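You operate a simulated robot arm through the tools that you are given. There is no shell and no other tool. Be economical: measure what you need, move in short steps, check, and stop when the job is done.

Carry out the task below with a simulated robot arm. There is one attempt and no reset: what you move stays moved.

TASK
Stack the bag marked "tees" from the glue end of the long bench on top of the bag labelled "caps".

It is judged by the outcome, as a careful person would: the job done as asked, and still so three seconds after it is handed in. It fails if anything else is knocked over, pushed out of place, dropped, spilled or broken.

THE ROBOT
A 7-joint arm with a two-finger parallel gripper, fixed in place. Base frame: the origin is at the foot of the arm, x ahead of it, y to its left, z up; the work surface is at about z = 0. Lengths are in m, angles in rad, forces in N, time in s.
With the tool pointing down near the work surface it reaches from about 0.24 to 0.62 m from the base axis. Its first joint turns from -1.152 to 1.152 rad. Payload 2.6 kg.
Tool frame: the origin (TCP) lies between the finger pads and is the grasp point; the fingertips stand 0.03 m ahead of it; z points along the fingers, y is the line along which they close. The gripper opens to 0.094 m. The fingers are 0.028 m wide and 0.01 m thick; the gripper's body (0.05 by 0.096 m) begins 0.055 m behind the TCP.
Orientation is that of the tool frame in the base frame, as a unit quaternion [x, y, z, w]. With the fingers straight down and closing along the base's y, the tool's x points along the base's -x, its y along +y and its z along -z.

THE INTERFACE
- The arm moves only by the tool play_rows. Its argument "rows" is a list of rows, each a list of 5 numbers: the gripper command, from -1 (fully open) to 1 (shut), values between in proportion, then the shift along the base's x, y, z in mm, then the turn about the base's z in rad. In form: [[jaw, dx, dy, dz, spin], ...]. A call has 1 to 12 rows; each row is the pose to reach, as a shift and turn from the pose commanded when the call began. A row lasts 0.2 s, in which the tool goes at most 0.05 m and 0.15 rad; a call with a longer step from one row to the next is refused whole, and so is a gripper value outside its range. A pose out of reach is approached as far as the arm can. The call stops where the force on the tool passes 40 N (or 10 N more than at its start, if that is more) or the arm is blocked; 0.2 s more then pass. The fingers move at their own pace (about 0.072 m/s each) and stop on an object; they squeeze with about 44 N. The grip force told is the motor's: it shows also when the fingers shut on nothing. Time passes only in rows, and 0.2 s behind the last, so rows that repeat a pose let the fingers close. It gives the time, the measured TCP pose, the force on the tool (base axes), the opening and the grip force at its end, in the units of the frame above (readings bear some noise), and new pictures: "views" is both (left out), scene, wrist or none.
- Cameras (640 x 400 px; columns grow to the right, rows downward): "scene" is fixed at [0.0532, 0.4651, 0.5449]; the picture's right is [-0.44, -0.90, 0.00], its down [-0.66, 0.32, -0.68] and it looks along [0.62, -0.30, -0.73] (base axes); focal length 312 px, centre (320, 200). "wrist" rides on the gripper at [-0.037, 0, -0.058] in the tool frame; the picture's right is [0.00, -1.00, 0.00], its down [0.97, 0.00, -0.24] and it looks along [0.24, 0.00, 0.97] (tool axes); focal length 218 px, centre (320, 200).
- pixel_to_xyz(camera, pixels): for up to 12 pixels [column, row] of the newest picture of that camera ("zoom" is the newest enlarged one), the place [x, y, z] in the base frame of the surface seen there, good to about 0.003 m. No time passes.
- inspect(camera, box): a new picture of the part [left, top, right, bottom] of that camera's present view, enlarged. No time passes.
- sign_off(): hands the job in; it is judged then, once.

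Work in short steps. Measure before you move; look again where a grasp or a placing could have gone wrong, and mend it. You have 60 turns and 120 pictures in all, the two below and enlarged ones among them. Open the gripper and draw the arm clear of the work before you hand the job in, unless the task says otherwise; then end with one line.

The tools are called after "Call:" as name(argument=value, ...) on one line, values as JSON. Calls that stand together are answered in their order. play_rows: Moves the arm, as the interface text tells. Its arguments: {"type":"object","properties":{"rows":{"type":"array","items":{"type":"array","items":{"type":"number"}}},"views":{"type":"string","enum":["both","scene","wrist","none"]}},"required":["rows"]} The other tools are called the same way: pixel_to_xyz (camera, pixels) gives the place of the surface under pixels of a picture; inspect (camera, box) takes an enlarged picture of a part of a camera's view; sign_off () hands the job in.

At the start:

```text
time: 0.0
position: [0.3833, 0.1979, 0.2519]
orientation: [0.0, 1.0, 0.0, 0.0]
force: [0.4, -0.4, -0.6]
gripper_width: 0.0942
gripper_force: 0.1
```

scene: 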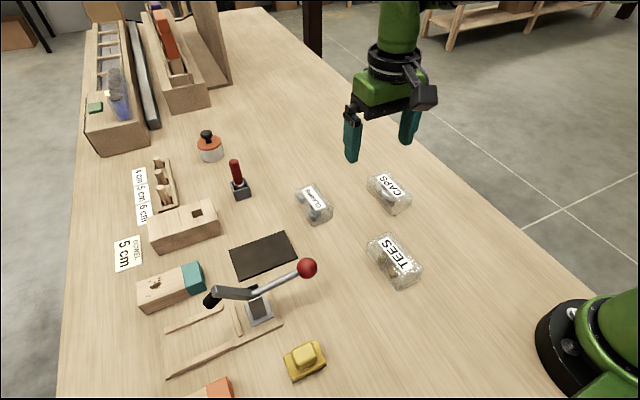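
wrist: 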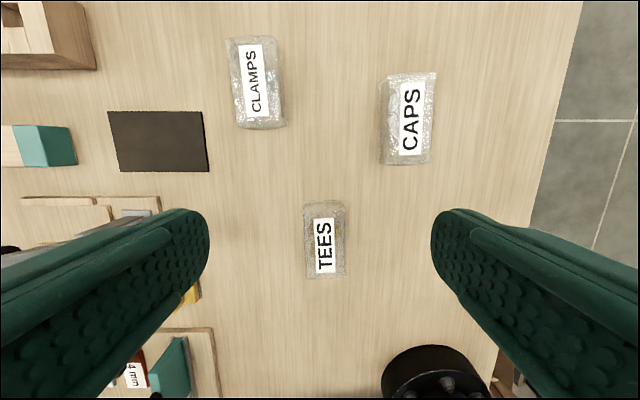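

The pictures show TEES at scene (395,260), CAPS at (389,193) and CLAMPS at (314,203). I'll enlarge this area and measure it.

Call:
inspect(camera="scene", box=[280, 150, 440, 300])

Call:
inspect(camera="wrist", box=[220, 20, 460, 300])

Call:
pixel_to_xyz(camera="wrist", pixels=[[307, 203], [344, 203], [346, 277], [308, 277], [325, 240], [388, 76], [436, 74], [430, 164], [381, 162], [408, 118], [290, 240], [365, 240]])

Call:
inspect(camera="scene", box=[60, 0, 260, 130])

```text
2.67 times, centred on (360, 225) of scene
```

zoom: 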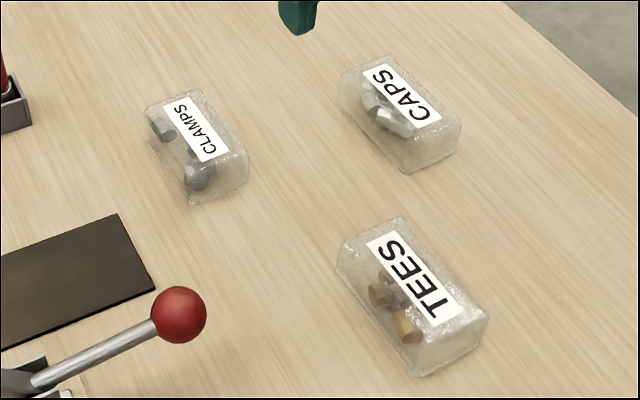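

```text
1.43 times, centred on (340, 160) of wrist
```

zoom: 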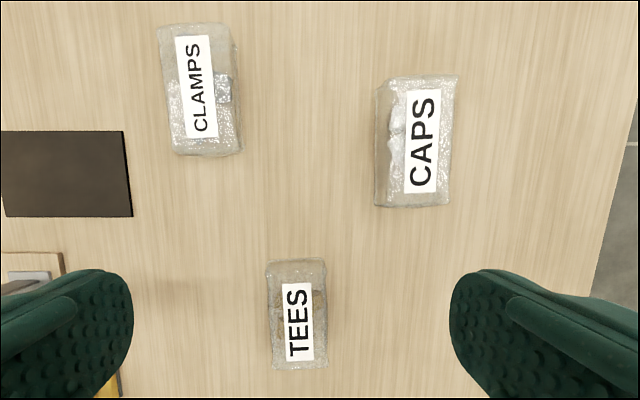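

```text
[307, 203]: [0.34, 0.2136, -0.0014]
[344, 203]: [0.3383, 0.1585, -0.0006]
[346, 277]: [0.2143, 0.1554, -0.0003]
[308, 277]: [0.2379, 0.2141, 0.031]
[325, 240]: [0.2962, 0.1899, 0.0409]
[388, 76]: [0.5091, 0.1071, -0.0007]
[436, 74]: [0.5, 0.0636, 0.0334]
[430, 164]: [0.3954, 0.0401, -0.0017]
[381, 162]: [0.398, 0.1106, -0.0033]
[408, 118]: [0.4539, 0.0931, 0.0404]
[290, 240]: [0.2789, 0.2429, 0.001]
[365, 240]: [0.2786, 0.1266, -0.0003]
```

```text
3.08 times, centred on (160, 65) of scene
```

zoom: 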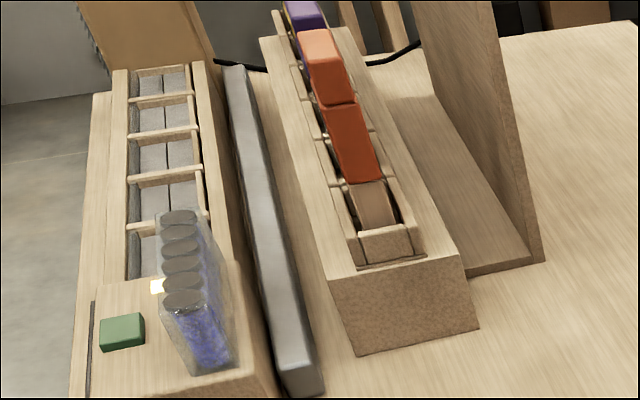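

The glue end still has to be settled, so I'll enlarge the rest of the bench to look for glue and any second TEES bag.

Call:
inspect(camera="scene", box=[60, 230, 340, 400])

Call:
inspect(camera="scene", box=[80, 110, 280, 240])

Call:
inspect(camera="scene", box=[400, 0, 640, 150])

Call:
inspect(camera="wrist", box=[0, 180, 240, 400])

Call:
pixel_to_xyz(camera="scene", pixels=[[260, 10], [450, 185], [80, 200], [60, 380], [165, 45], [250, 270], [305, 355], [215, 385], [560, 280]])

```text
2.29 times, centred on (200, 315) of scene
```

zoom: 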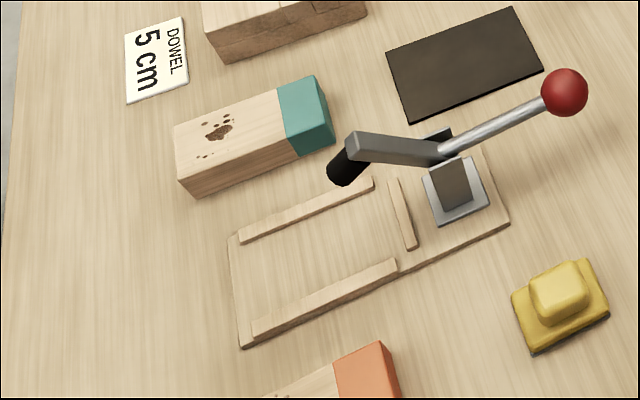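

```text
3.08 times, centred on (180, 175) of scene
```

zoom: 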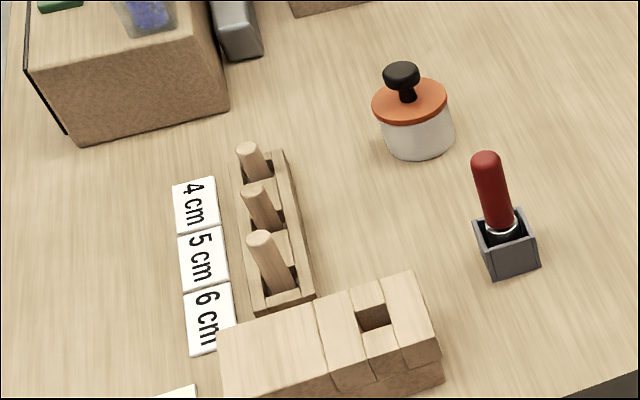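

```text
2.67 times, centred on (520, 75) of scene
```

zoom: 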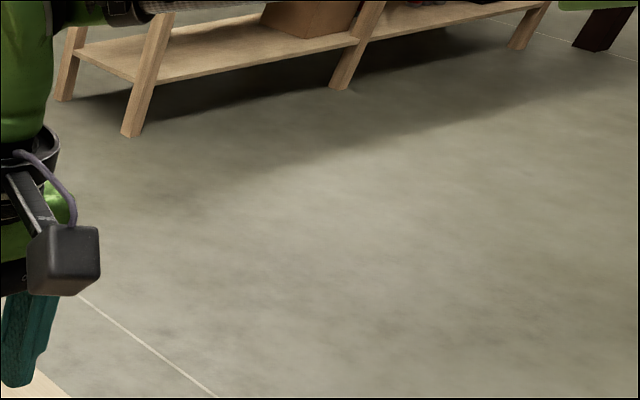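

```text
1.82 times, centred on (120, 290) of wrist
```

zoom: 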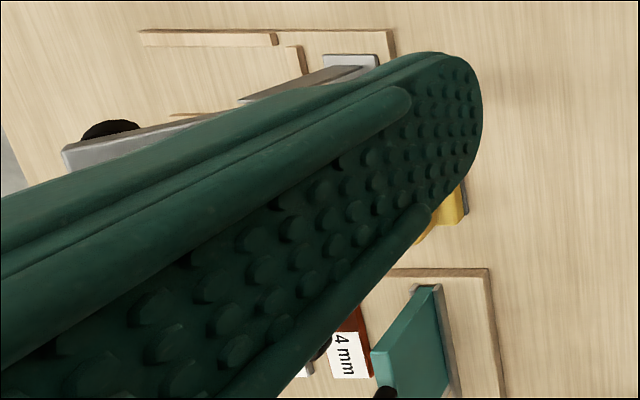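

```text
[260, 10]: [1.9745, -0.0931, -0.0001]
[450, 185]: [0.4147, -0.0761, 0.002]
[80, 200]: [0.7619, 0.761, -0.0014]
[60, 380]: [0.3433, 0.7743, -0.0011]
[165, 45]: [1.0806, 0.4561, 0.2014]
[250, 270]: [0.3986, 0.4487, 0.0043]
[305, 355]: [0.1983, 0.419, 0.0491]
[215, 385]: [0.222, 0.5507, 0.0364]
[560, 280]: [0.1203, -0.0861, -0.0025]
```

Only one TEES bag is visible so far. Before choosing it, I'll raise the arm and look over the part of the bench hidden below the scene picture.

Call:
play_rows(rows=[[-1, 0, 0, 50, 0], [-1, -10, 30, 90, 0], [-1, -30, 60, 120, 0], [-1, -50, 100, 130, 0], [-1, -70, 140, 140, 0], [-1, -90, 180, 150, 0]], views="both")

```text
refused: row 2 steps farther than a row can; nothing moved
```

Call:
play_rows(rows=[[-1, 0, 0, 45, 0], [-1, -5, 20, 80, 0], [-1, -20, 50, 110, 0], [-1, -40, 85, 130, 0], [-1, -60, 125, 140, 0], [-1, -80, 165, 145, 0]], views="both")

```text
time: 1.4
position: [0.3032, 0.3613, 0.3973]
orientation: [0.001, 1.0, 0.0, 0.0]
force: [-0.9, -0.8, 0.0]
gripper_width: 0.0939
gripper_force: 0.0
```

scene: 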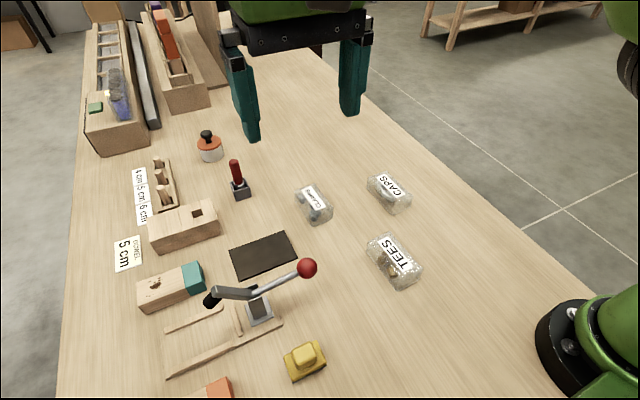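
wrist: 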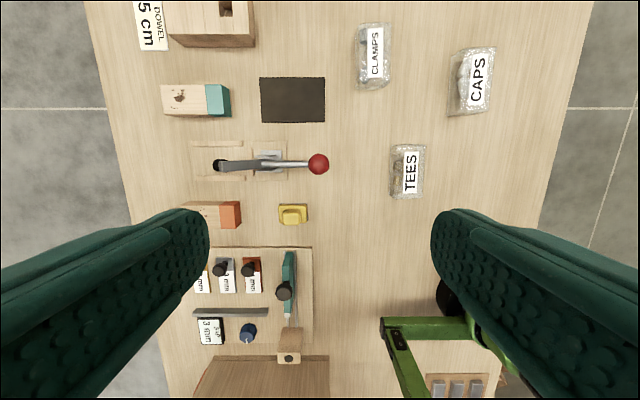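

The rest of the bench has no second TEES or CAPS bag, so this TEES bag is the one. I'll move above it for precise measuring.

Call:
play_rows(rows=[[-1, 0, -40, 0, 0], [-1, 0, -80, -20, 0], [-1, -5, -120, -45, 0], [-1, -10, -150, -80, 0], [-1, -15, -170, -120, 0], [-1, -15, -175, -165, 0], [-1, -15, -175, -205, 0], [-1, -15, -175, -205, 0]], views="wrist")

Call:
inspect(camera="wrist", box=[240, 60, 480, 210])

Call:
inspect(camera="scene", box=[350, 160, 430, 210])

```text
time: 3.2
position: [0.2888, 0.1865, 0.1912]
orientation: [0.0, 1.0, 0.0, 0.0]
force: [1.1, -0.1, -0.5]
gripper_width: 0.0943
gripper_force: 0.1
```

wrist: 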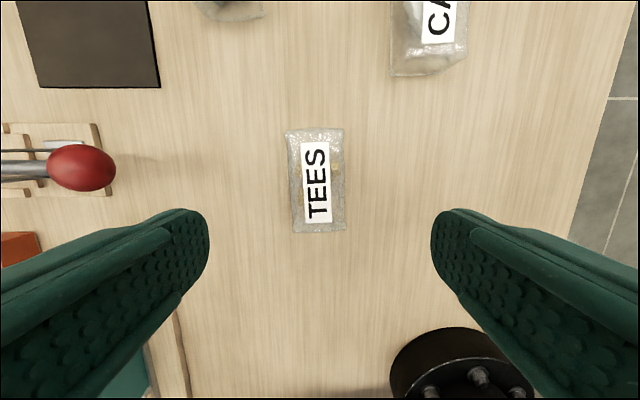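

```text
2.67 times, centred on (360, 135) of wrist
```

zoom: 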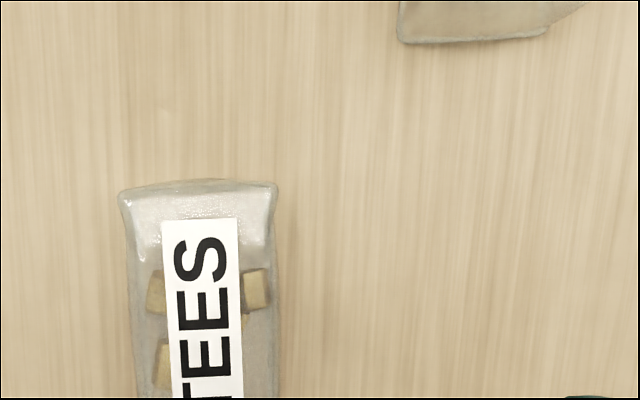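

```text
8.00 times, centred on (390, 185) of scene
```

zoom: 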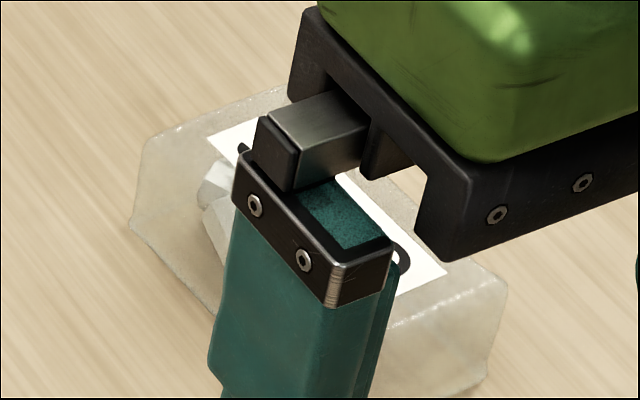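

TEES lies at wrist (318,180), almost aligned with the tool. I'll measure its label and edges, and what shows of CAPS.

Call:
pixel_to_xyz(camera="wrist", pixels=[[302, 143], [328, 142], [332, 218], [306, 222], [291, 145], [341, 145], [297, 222], [342, 222], [316, 136], [320, 228], [336, 180], [297, 180]])

Call:
pixel_to_xyz(camera="wrist", pixels=[[284, 180], [287, 180], [290, 180], [293, 180], [341, 180], [344, 180], [347, 180], [318, 126], [318, 130], [318, 232], [318, 236], [350, 180]])

```text
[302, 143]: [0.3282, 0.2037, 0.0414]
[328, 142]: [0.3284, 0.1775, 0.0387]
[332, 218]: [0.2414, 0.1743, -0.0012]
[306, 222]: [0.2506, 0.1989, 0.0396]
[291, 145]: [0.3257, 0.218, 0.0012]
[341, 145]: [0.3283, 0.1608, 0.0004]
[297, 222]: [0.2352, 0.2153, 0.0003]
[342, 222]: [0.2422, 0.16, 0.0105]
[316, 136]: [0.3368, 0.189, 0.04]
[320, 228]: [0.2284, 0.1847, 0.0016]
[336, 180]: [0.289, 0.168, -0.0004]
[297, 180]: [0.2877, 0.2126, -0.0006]
```

```text
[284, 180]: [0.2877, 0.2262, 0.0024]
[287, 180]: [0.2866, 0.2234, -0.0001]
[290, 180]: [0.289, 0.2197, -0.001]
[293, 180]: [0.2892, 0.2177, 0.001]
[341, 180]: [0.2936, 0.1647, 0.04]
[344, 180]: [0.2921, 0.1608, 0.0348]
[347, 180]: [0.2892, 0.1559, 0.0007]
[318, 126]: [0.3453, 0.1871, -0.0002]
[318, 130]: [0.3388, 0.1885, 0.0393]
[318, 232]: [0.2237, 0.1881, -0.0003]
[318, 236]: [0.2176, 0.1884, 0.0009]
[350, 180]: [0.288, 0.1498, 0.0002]
```

TEES: centre about (0.292, 0.189), top z≈0.040, width about 0.057, yaw about +0.05. I'll descend astride it to TCP z≈0.036 and close.

Call:
play_rows(rows=[[-1, 4, 1, -30, 0.05], [-1, 4, 1, -70, 0.05], [-1, 4, 1, -105, 0.05], [-1, 4, 1, -135, 0.05], [-1, 4, 1, -156, 0.05], [-1, 4, 1, -156, 0.05]], views="both")

```text
time: 4.6
position: [0.2933, 0.1876, 0.0354]
orientation: [-0.025, 1.0, -0.001, -0.001]
force: [-0.4, -1.3, 0.1]
gripper_width: 0.0938
gripper_force: 0.1
```

scene: 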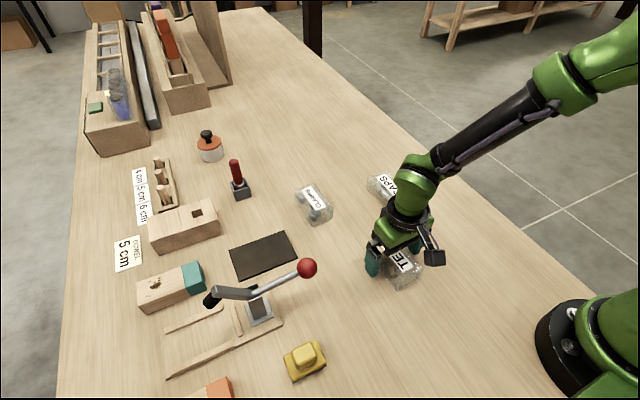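
wrist: 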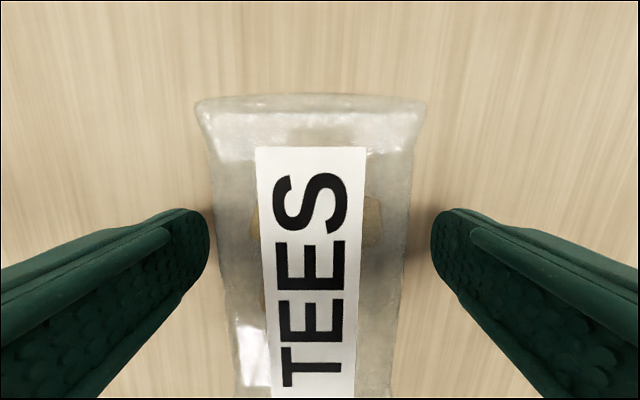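

The fingers straddle the bag evenly (wrist columns 210 and 435, bag between 210 and 420). Closing now.

Call:
play_rows(rows=[[0.0, 0, 0, 0, 0], [0.3, 0, 0, 0, 0], [0.6, 0, 0, 0, 0], [0.6, 0, 0, 0, 0]], views="wrist")

```text
time: 5.6
position: [0.2927, 0.1879, 0.0363]
orientation: [-0.025, 1.0, 0.001, 0.0]
force: [0.4, 0.3, -0.3]
gripper_width: 0.0636
gripper_force: 43.9
```

wrist: 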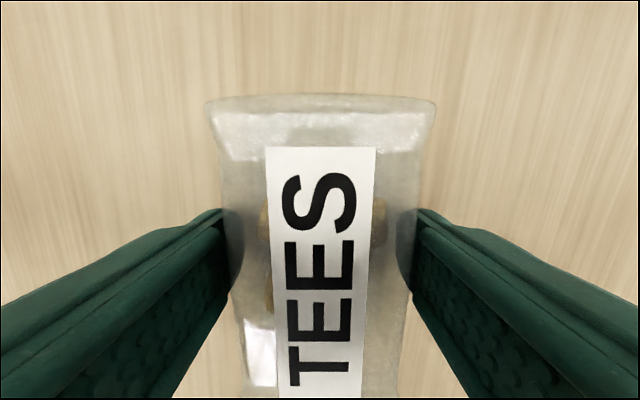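

The bag is gripped at 0.0636 m. I'll lift straight up and check.

Call:
play_rows(rows=[[0.6, 0, 0, 10, 0], [0.6, 0, 0, 30, 0], [0.6, 0, 0, 60, 0], [0.6, 0, 0, 95, 0], [0.6, 0, 0, 130, 0], [0.6, 0, 0, 150, 0], [0.6, 0, 0, 150, 0]], views="both")

Call:
inspect(camera="scene", box=[330, 150, 450, 250])

```text
time: 7.2
position: [0.2924, 0.1878, 0.1867]
orientation: [-0.024, 1.0, 0.0, 0.0]
force: [0.1, -0.3, -1.3]
gripper_width: 0.0638
gripper_force: 44.0
```

scene: 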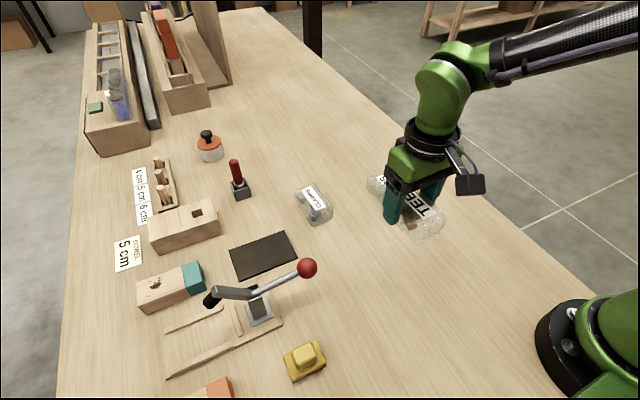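
wrist: 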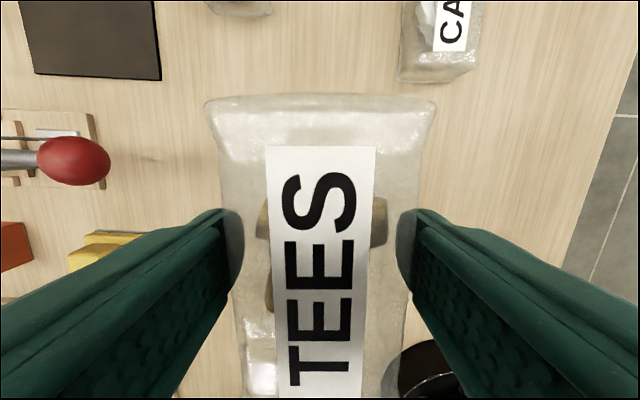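

```text
4.00 times, centred on (390, 200) of scene
```

zoom: 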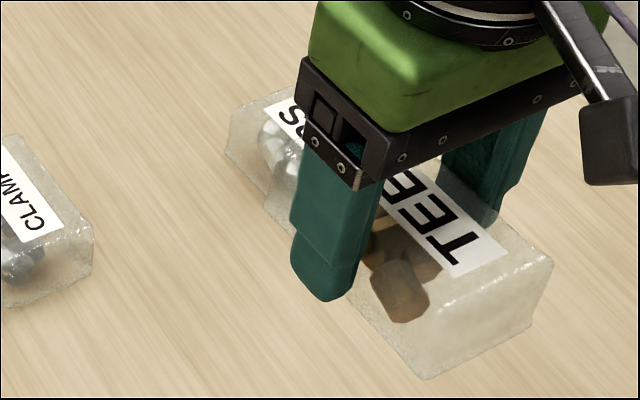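

TEES is held level. I'll shift in front of CAPS at a higher z, so the wrist camera sees CAPS above the carried bag.

Call:
play_rows(rows=[[0.6, 0, -30, 20, 0], [0.6, 5, -60, 40, 0], [0.6, 10, -85, 60, 0], [0.6, 18, -100, 64, 0], [0.6, 18, -100, 64, 0], [0.6, 18, -100, 64, 0]], views="both")

Call:
inspect(camera="wrist", box=[240, 0, 400, 100])

Call:
inspect(camera="scene", box=[350, 160, 430, 220])

```text
time: 8.6
position: [0.3101, 0.0858, 0.2511]
orientation: [-0.025, 1.0, 0.0, 0.0]
force: [-0.2, 0.0, -1.7]
gripper_width: 0.0637
gripper_force: 44.1
```

scene: 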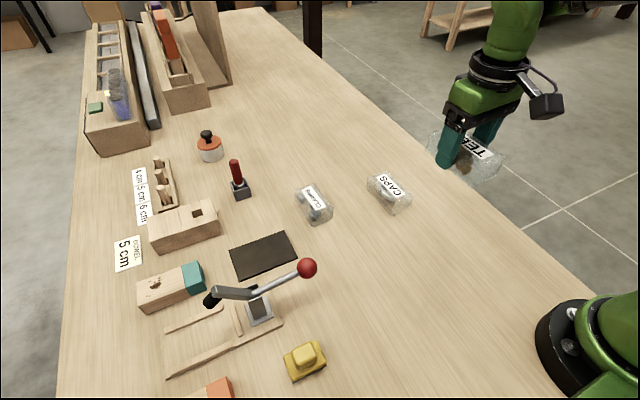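
wrist: 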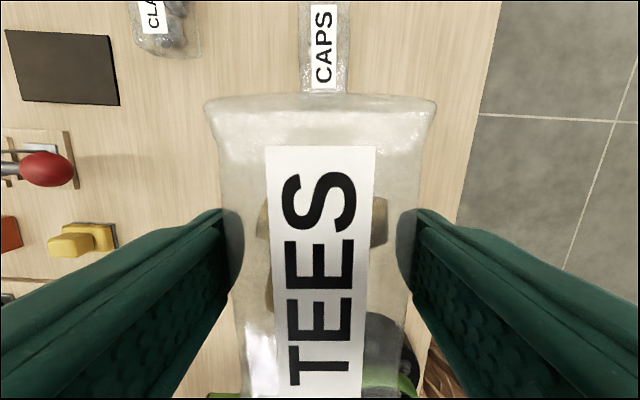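

```text
4.00 times, centred on (320, 50) of wrist
```

zoom: 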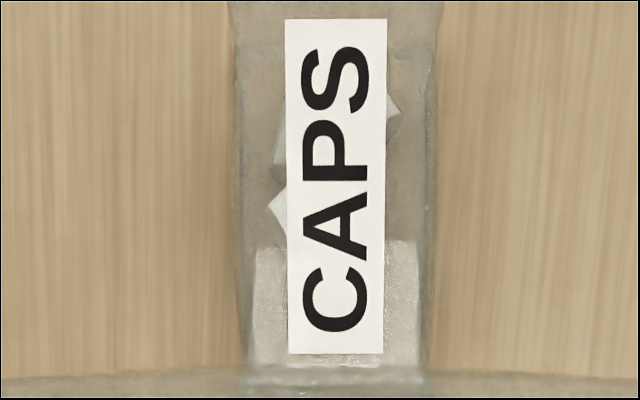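

```text
6.67 times, centred on (390, 190) of scene
```

zoom: 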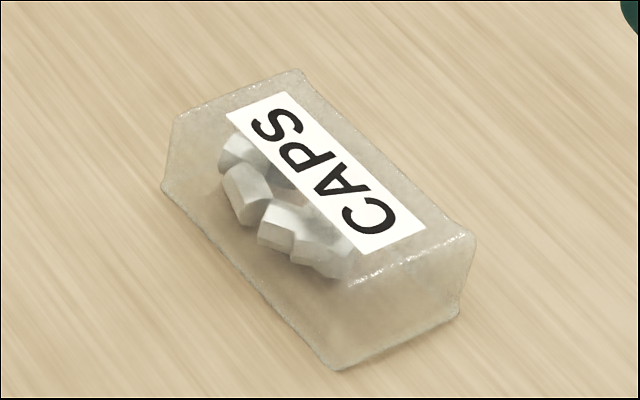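

Now CAPS is clearly visible in both views; I'll measure its label and top corners.

Call:
pixel_to_xyz(camera="zoom", pixels=[[230, 115], [287, 96], [415, 228], [365, 250], [295, 78], [182, 118], [465, 236], [350, 280], [325, 175], [335, 368], [458, 318], [165, 190]])

Call:
pixel_to_xyz(camera="wrist", pixels=[[312, 6], [335, 6], [313, 87], [335, 87], [300, 25], [348, 25], [302, 85], [345, 85], [316, 150], [320, 106], [370, 150], [270, 150]])

```text
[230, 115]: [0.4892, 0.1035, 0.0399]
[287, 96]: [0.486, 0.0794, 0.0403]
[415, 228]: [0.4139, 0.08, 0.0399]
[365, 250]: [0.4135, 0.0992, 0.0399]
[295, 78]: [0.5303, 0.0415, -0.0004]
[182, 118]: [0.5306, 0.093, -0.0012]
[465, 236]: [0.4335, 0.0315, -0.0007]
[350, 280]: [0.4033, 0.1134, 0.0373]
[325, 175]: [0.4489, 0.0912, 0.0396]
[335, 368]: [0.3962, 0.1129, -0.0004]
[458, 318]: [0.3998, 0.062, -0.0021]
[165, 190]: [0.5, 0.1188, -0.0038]
```

```text
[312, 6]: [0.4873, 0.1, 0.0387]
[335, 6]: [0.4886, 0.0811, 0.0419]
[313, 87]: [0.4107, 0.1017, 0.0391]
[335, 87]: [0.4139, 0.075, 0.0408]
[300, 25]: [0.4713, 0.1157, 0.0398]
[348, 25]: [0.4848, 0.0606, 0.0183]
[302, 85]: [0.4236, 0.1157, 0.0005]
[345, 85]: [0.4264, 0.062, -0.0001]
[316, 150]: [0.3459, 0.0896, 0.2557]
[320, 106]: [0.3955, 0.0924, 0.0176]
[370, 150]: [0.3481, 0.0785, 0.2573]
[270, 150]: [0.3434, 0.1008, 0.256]
```

CAPS centre is about (0.450, 0.090), top z≈0.040, yaw about +0.03. I'll move TEES over it and down to TCP z≈0.088 (bag bottom about 12 mm above CAPS), then look.

Call:
play_rows(rows=[[0.6, 40, 1, -10, 0], [0.6, 80, 2, -30, -0.01], [0.6, 115, 3, -55, -0.01], [0.6, 140, 3, -85, -0.01], [0.6, 140, 3, -115, -0.01], [0.6, 140, 3, -140, -0.01], [0.6, 140, 3, -162, -0.01], [0.6, 140, 3, -162, -0.01]], views="both")

Call:
inspect(camera="scene", box=[350, 130, 450, 220])

```text
time: 10.4
position: [0.4513, 0.0902, 0.0881]
orientation: [-0.02, 1.0, -0.001, 0.0]
force: [-0.4, -0.5, -1.8]
gripper_width: 0.0636
gripper_force: 44.3
```

scene: 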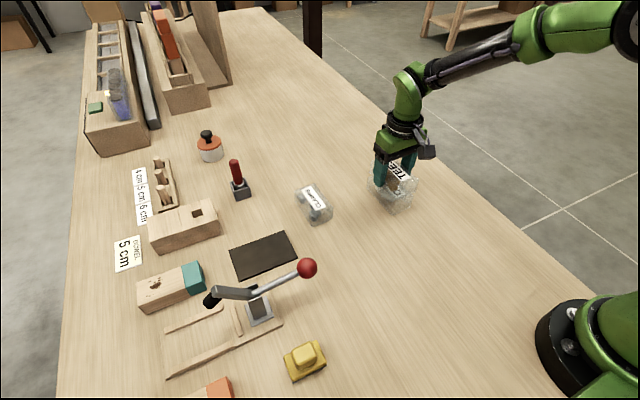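
wrist: 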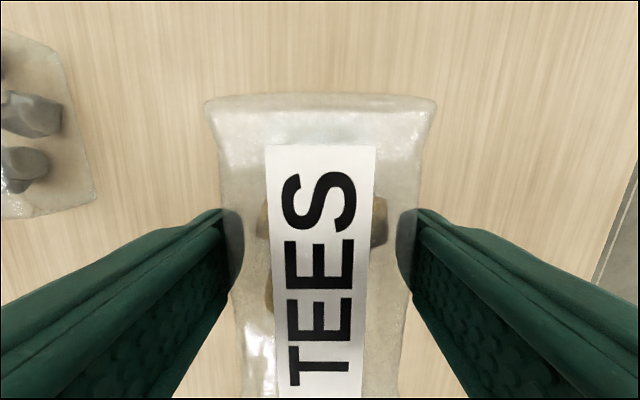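

```text
4.44 times, centred on (400, 175) of scene
```

zoom: 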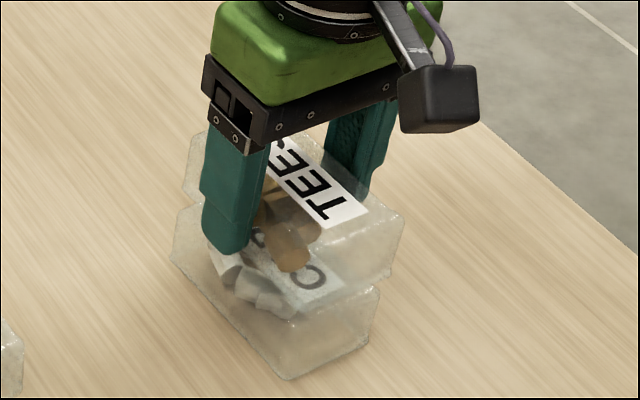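

TEES sits squarely above CAPS. I'll lower it in small steps and watch the force.

Call:
play_rows(rows=[[0.6, 0, 0, -5, 0], [0.6, 0, 0, -8, 0], [0.6, 0, 0, -10, 0], [0.6, 0, 0, -11, 0], [0.6, 0, 0, -11, 0]], views="none")

Call:
inspect(camera="scene", box=[360, 140, 440, 220])

```text
time: 11.6
position: [0.4509, 0.091, 0.0775]
orientation: [-0.02, 1.0, 0.0, 0.001]
force: [0.3, -0.1, -1.3]
gripper_width: 0.0638
gripper_force: 43.7
```

```text
5.00 times, centred on (400, 180) of scene
```

zoom: 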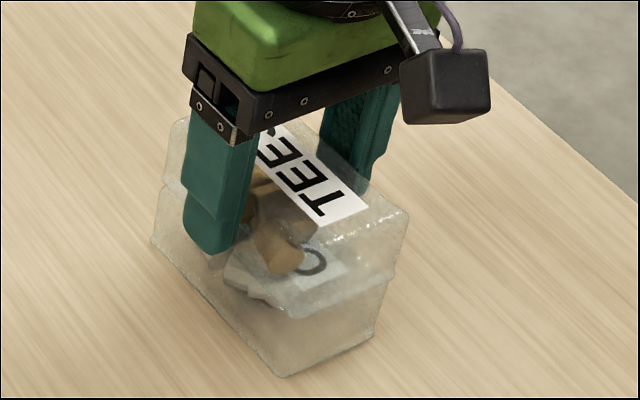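

No contact force yet; the bag is almost touching. I'll lower a few millimetres more.

Call:
play_rows(rows=[[0.6, 0, 0, -1, 0], [0.6, 0, 0, -2, 0], [0.6, 0, 0, -2, 0]], views="none")

```text
time: 12.4
position: [0.4514, 0.09, 0.0764]
orientation: [-0.02, 1.0, 0.0, 0.001]
force: [-2.0, -0.2, 8.0]
gripper_width: 0.0635
gripper_force: 43.4
```

There is contact now (8 N upward). I'll open slowly in place, then look.

Call:
play_rows(rows=[[-0.3, 0, 0, 0, 0], [-0.5, 0, 0, 0, 0], [-0.8, 0, 0, 0, 0], [-1, 0, 0, 0, 0], [-1, 0, 0, 0, 0]], views="wrist")

```text
time: 13.6
position: [0.451, 0.0903, 0.075]
orientation: [-0.019, 1.0, 0.0, 0.0]
force: [-0.2, -0.1, 0.4]
gripper_width: 0.094
gripper_force: 0.0
```

wrist: 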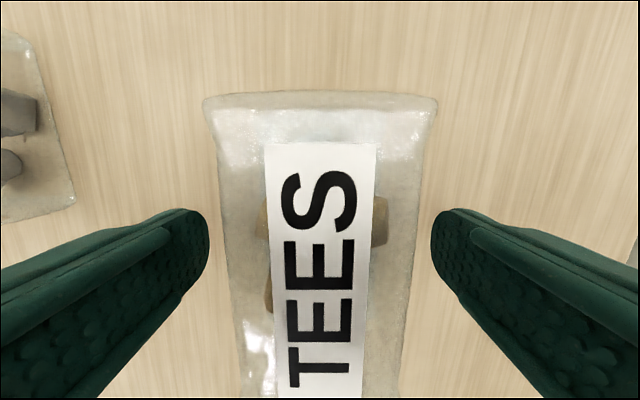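

The fingers are free on both sides, so I'll lift straight up and then draw back.

Call:
play_rows(rows=[[-1, 0, 0, 15, 0], [-1, 0, 0, 45, 0], [-1, 0, 0, 85, 0], [-1, 0, 0, 125, 0], [-1, 0, 0, 165, 0], [-1, -40, 0, 185, 0], [-1, -80, 0, 195, 0], [-1, -120, 0, 195, 0], [-1, -140, 0, 195, 0]], views="both")

Call:
inspect(camera="scene", box=[360, 140, 440, 220])

```text
time: 15.6
position: [0.3116, 0.0902, 0.2693]
orientation: [-0.02, 1.0, 0.0, 0.0]
force: [0.3, 0.1, 0.3]
gripper_width: 0.0937
gripper_force: 0.0
```

scene: 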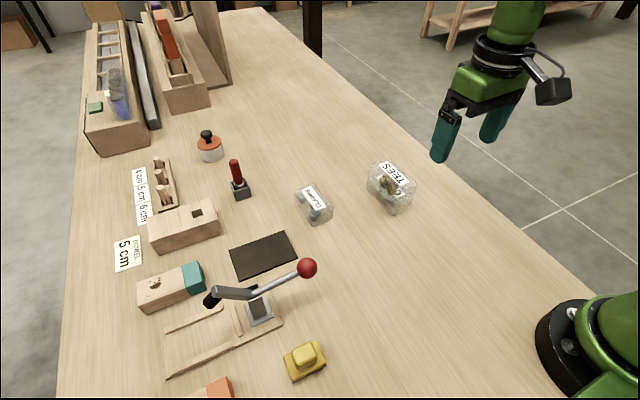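
wrist: 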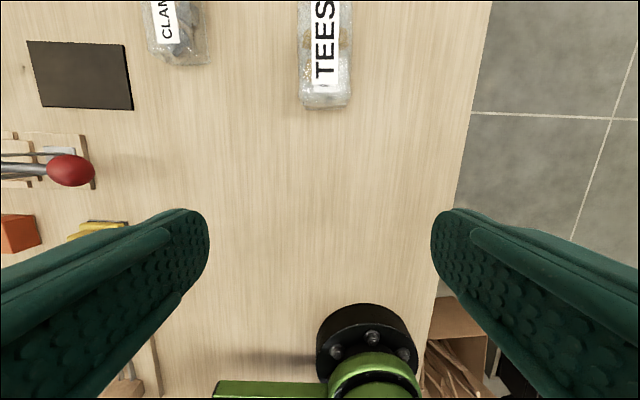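

```text
5.00 times, centred on (400, 180) of scene
```

zoom: 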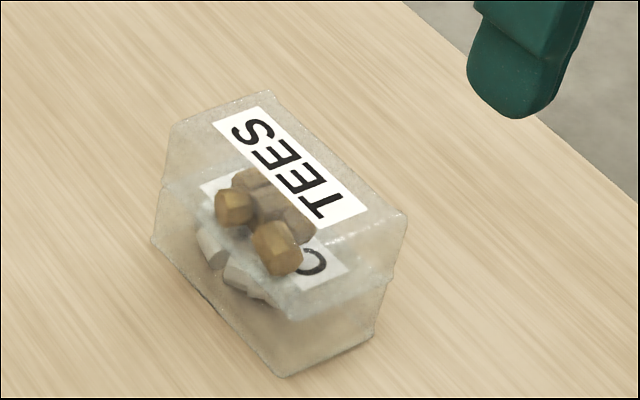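

TEES rests squarely on CAPS, nothing else has moved, and the gripper is open and clear. Handing in.

Call:
sign_off()

```text
The job is handed in.
```

The "tees" bag is stacked squarely on the "caps" bag, and nothing else was disturbed; it was the only "tees" bag I could see on the bench, so I didn't separately confirm which end is the glue end.
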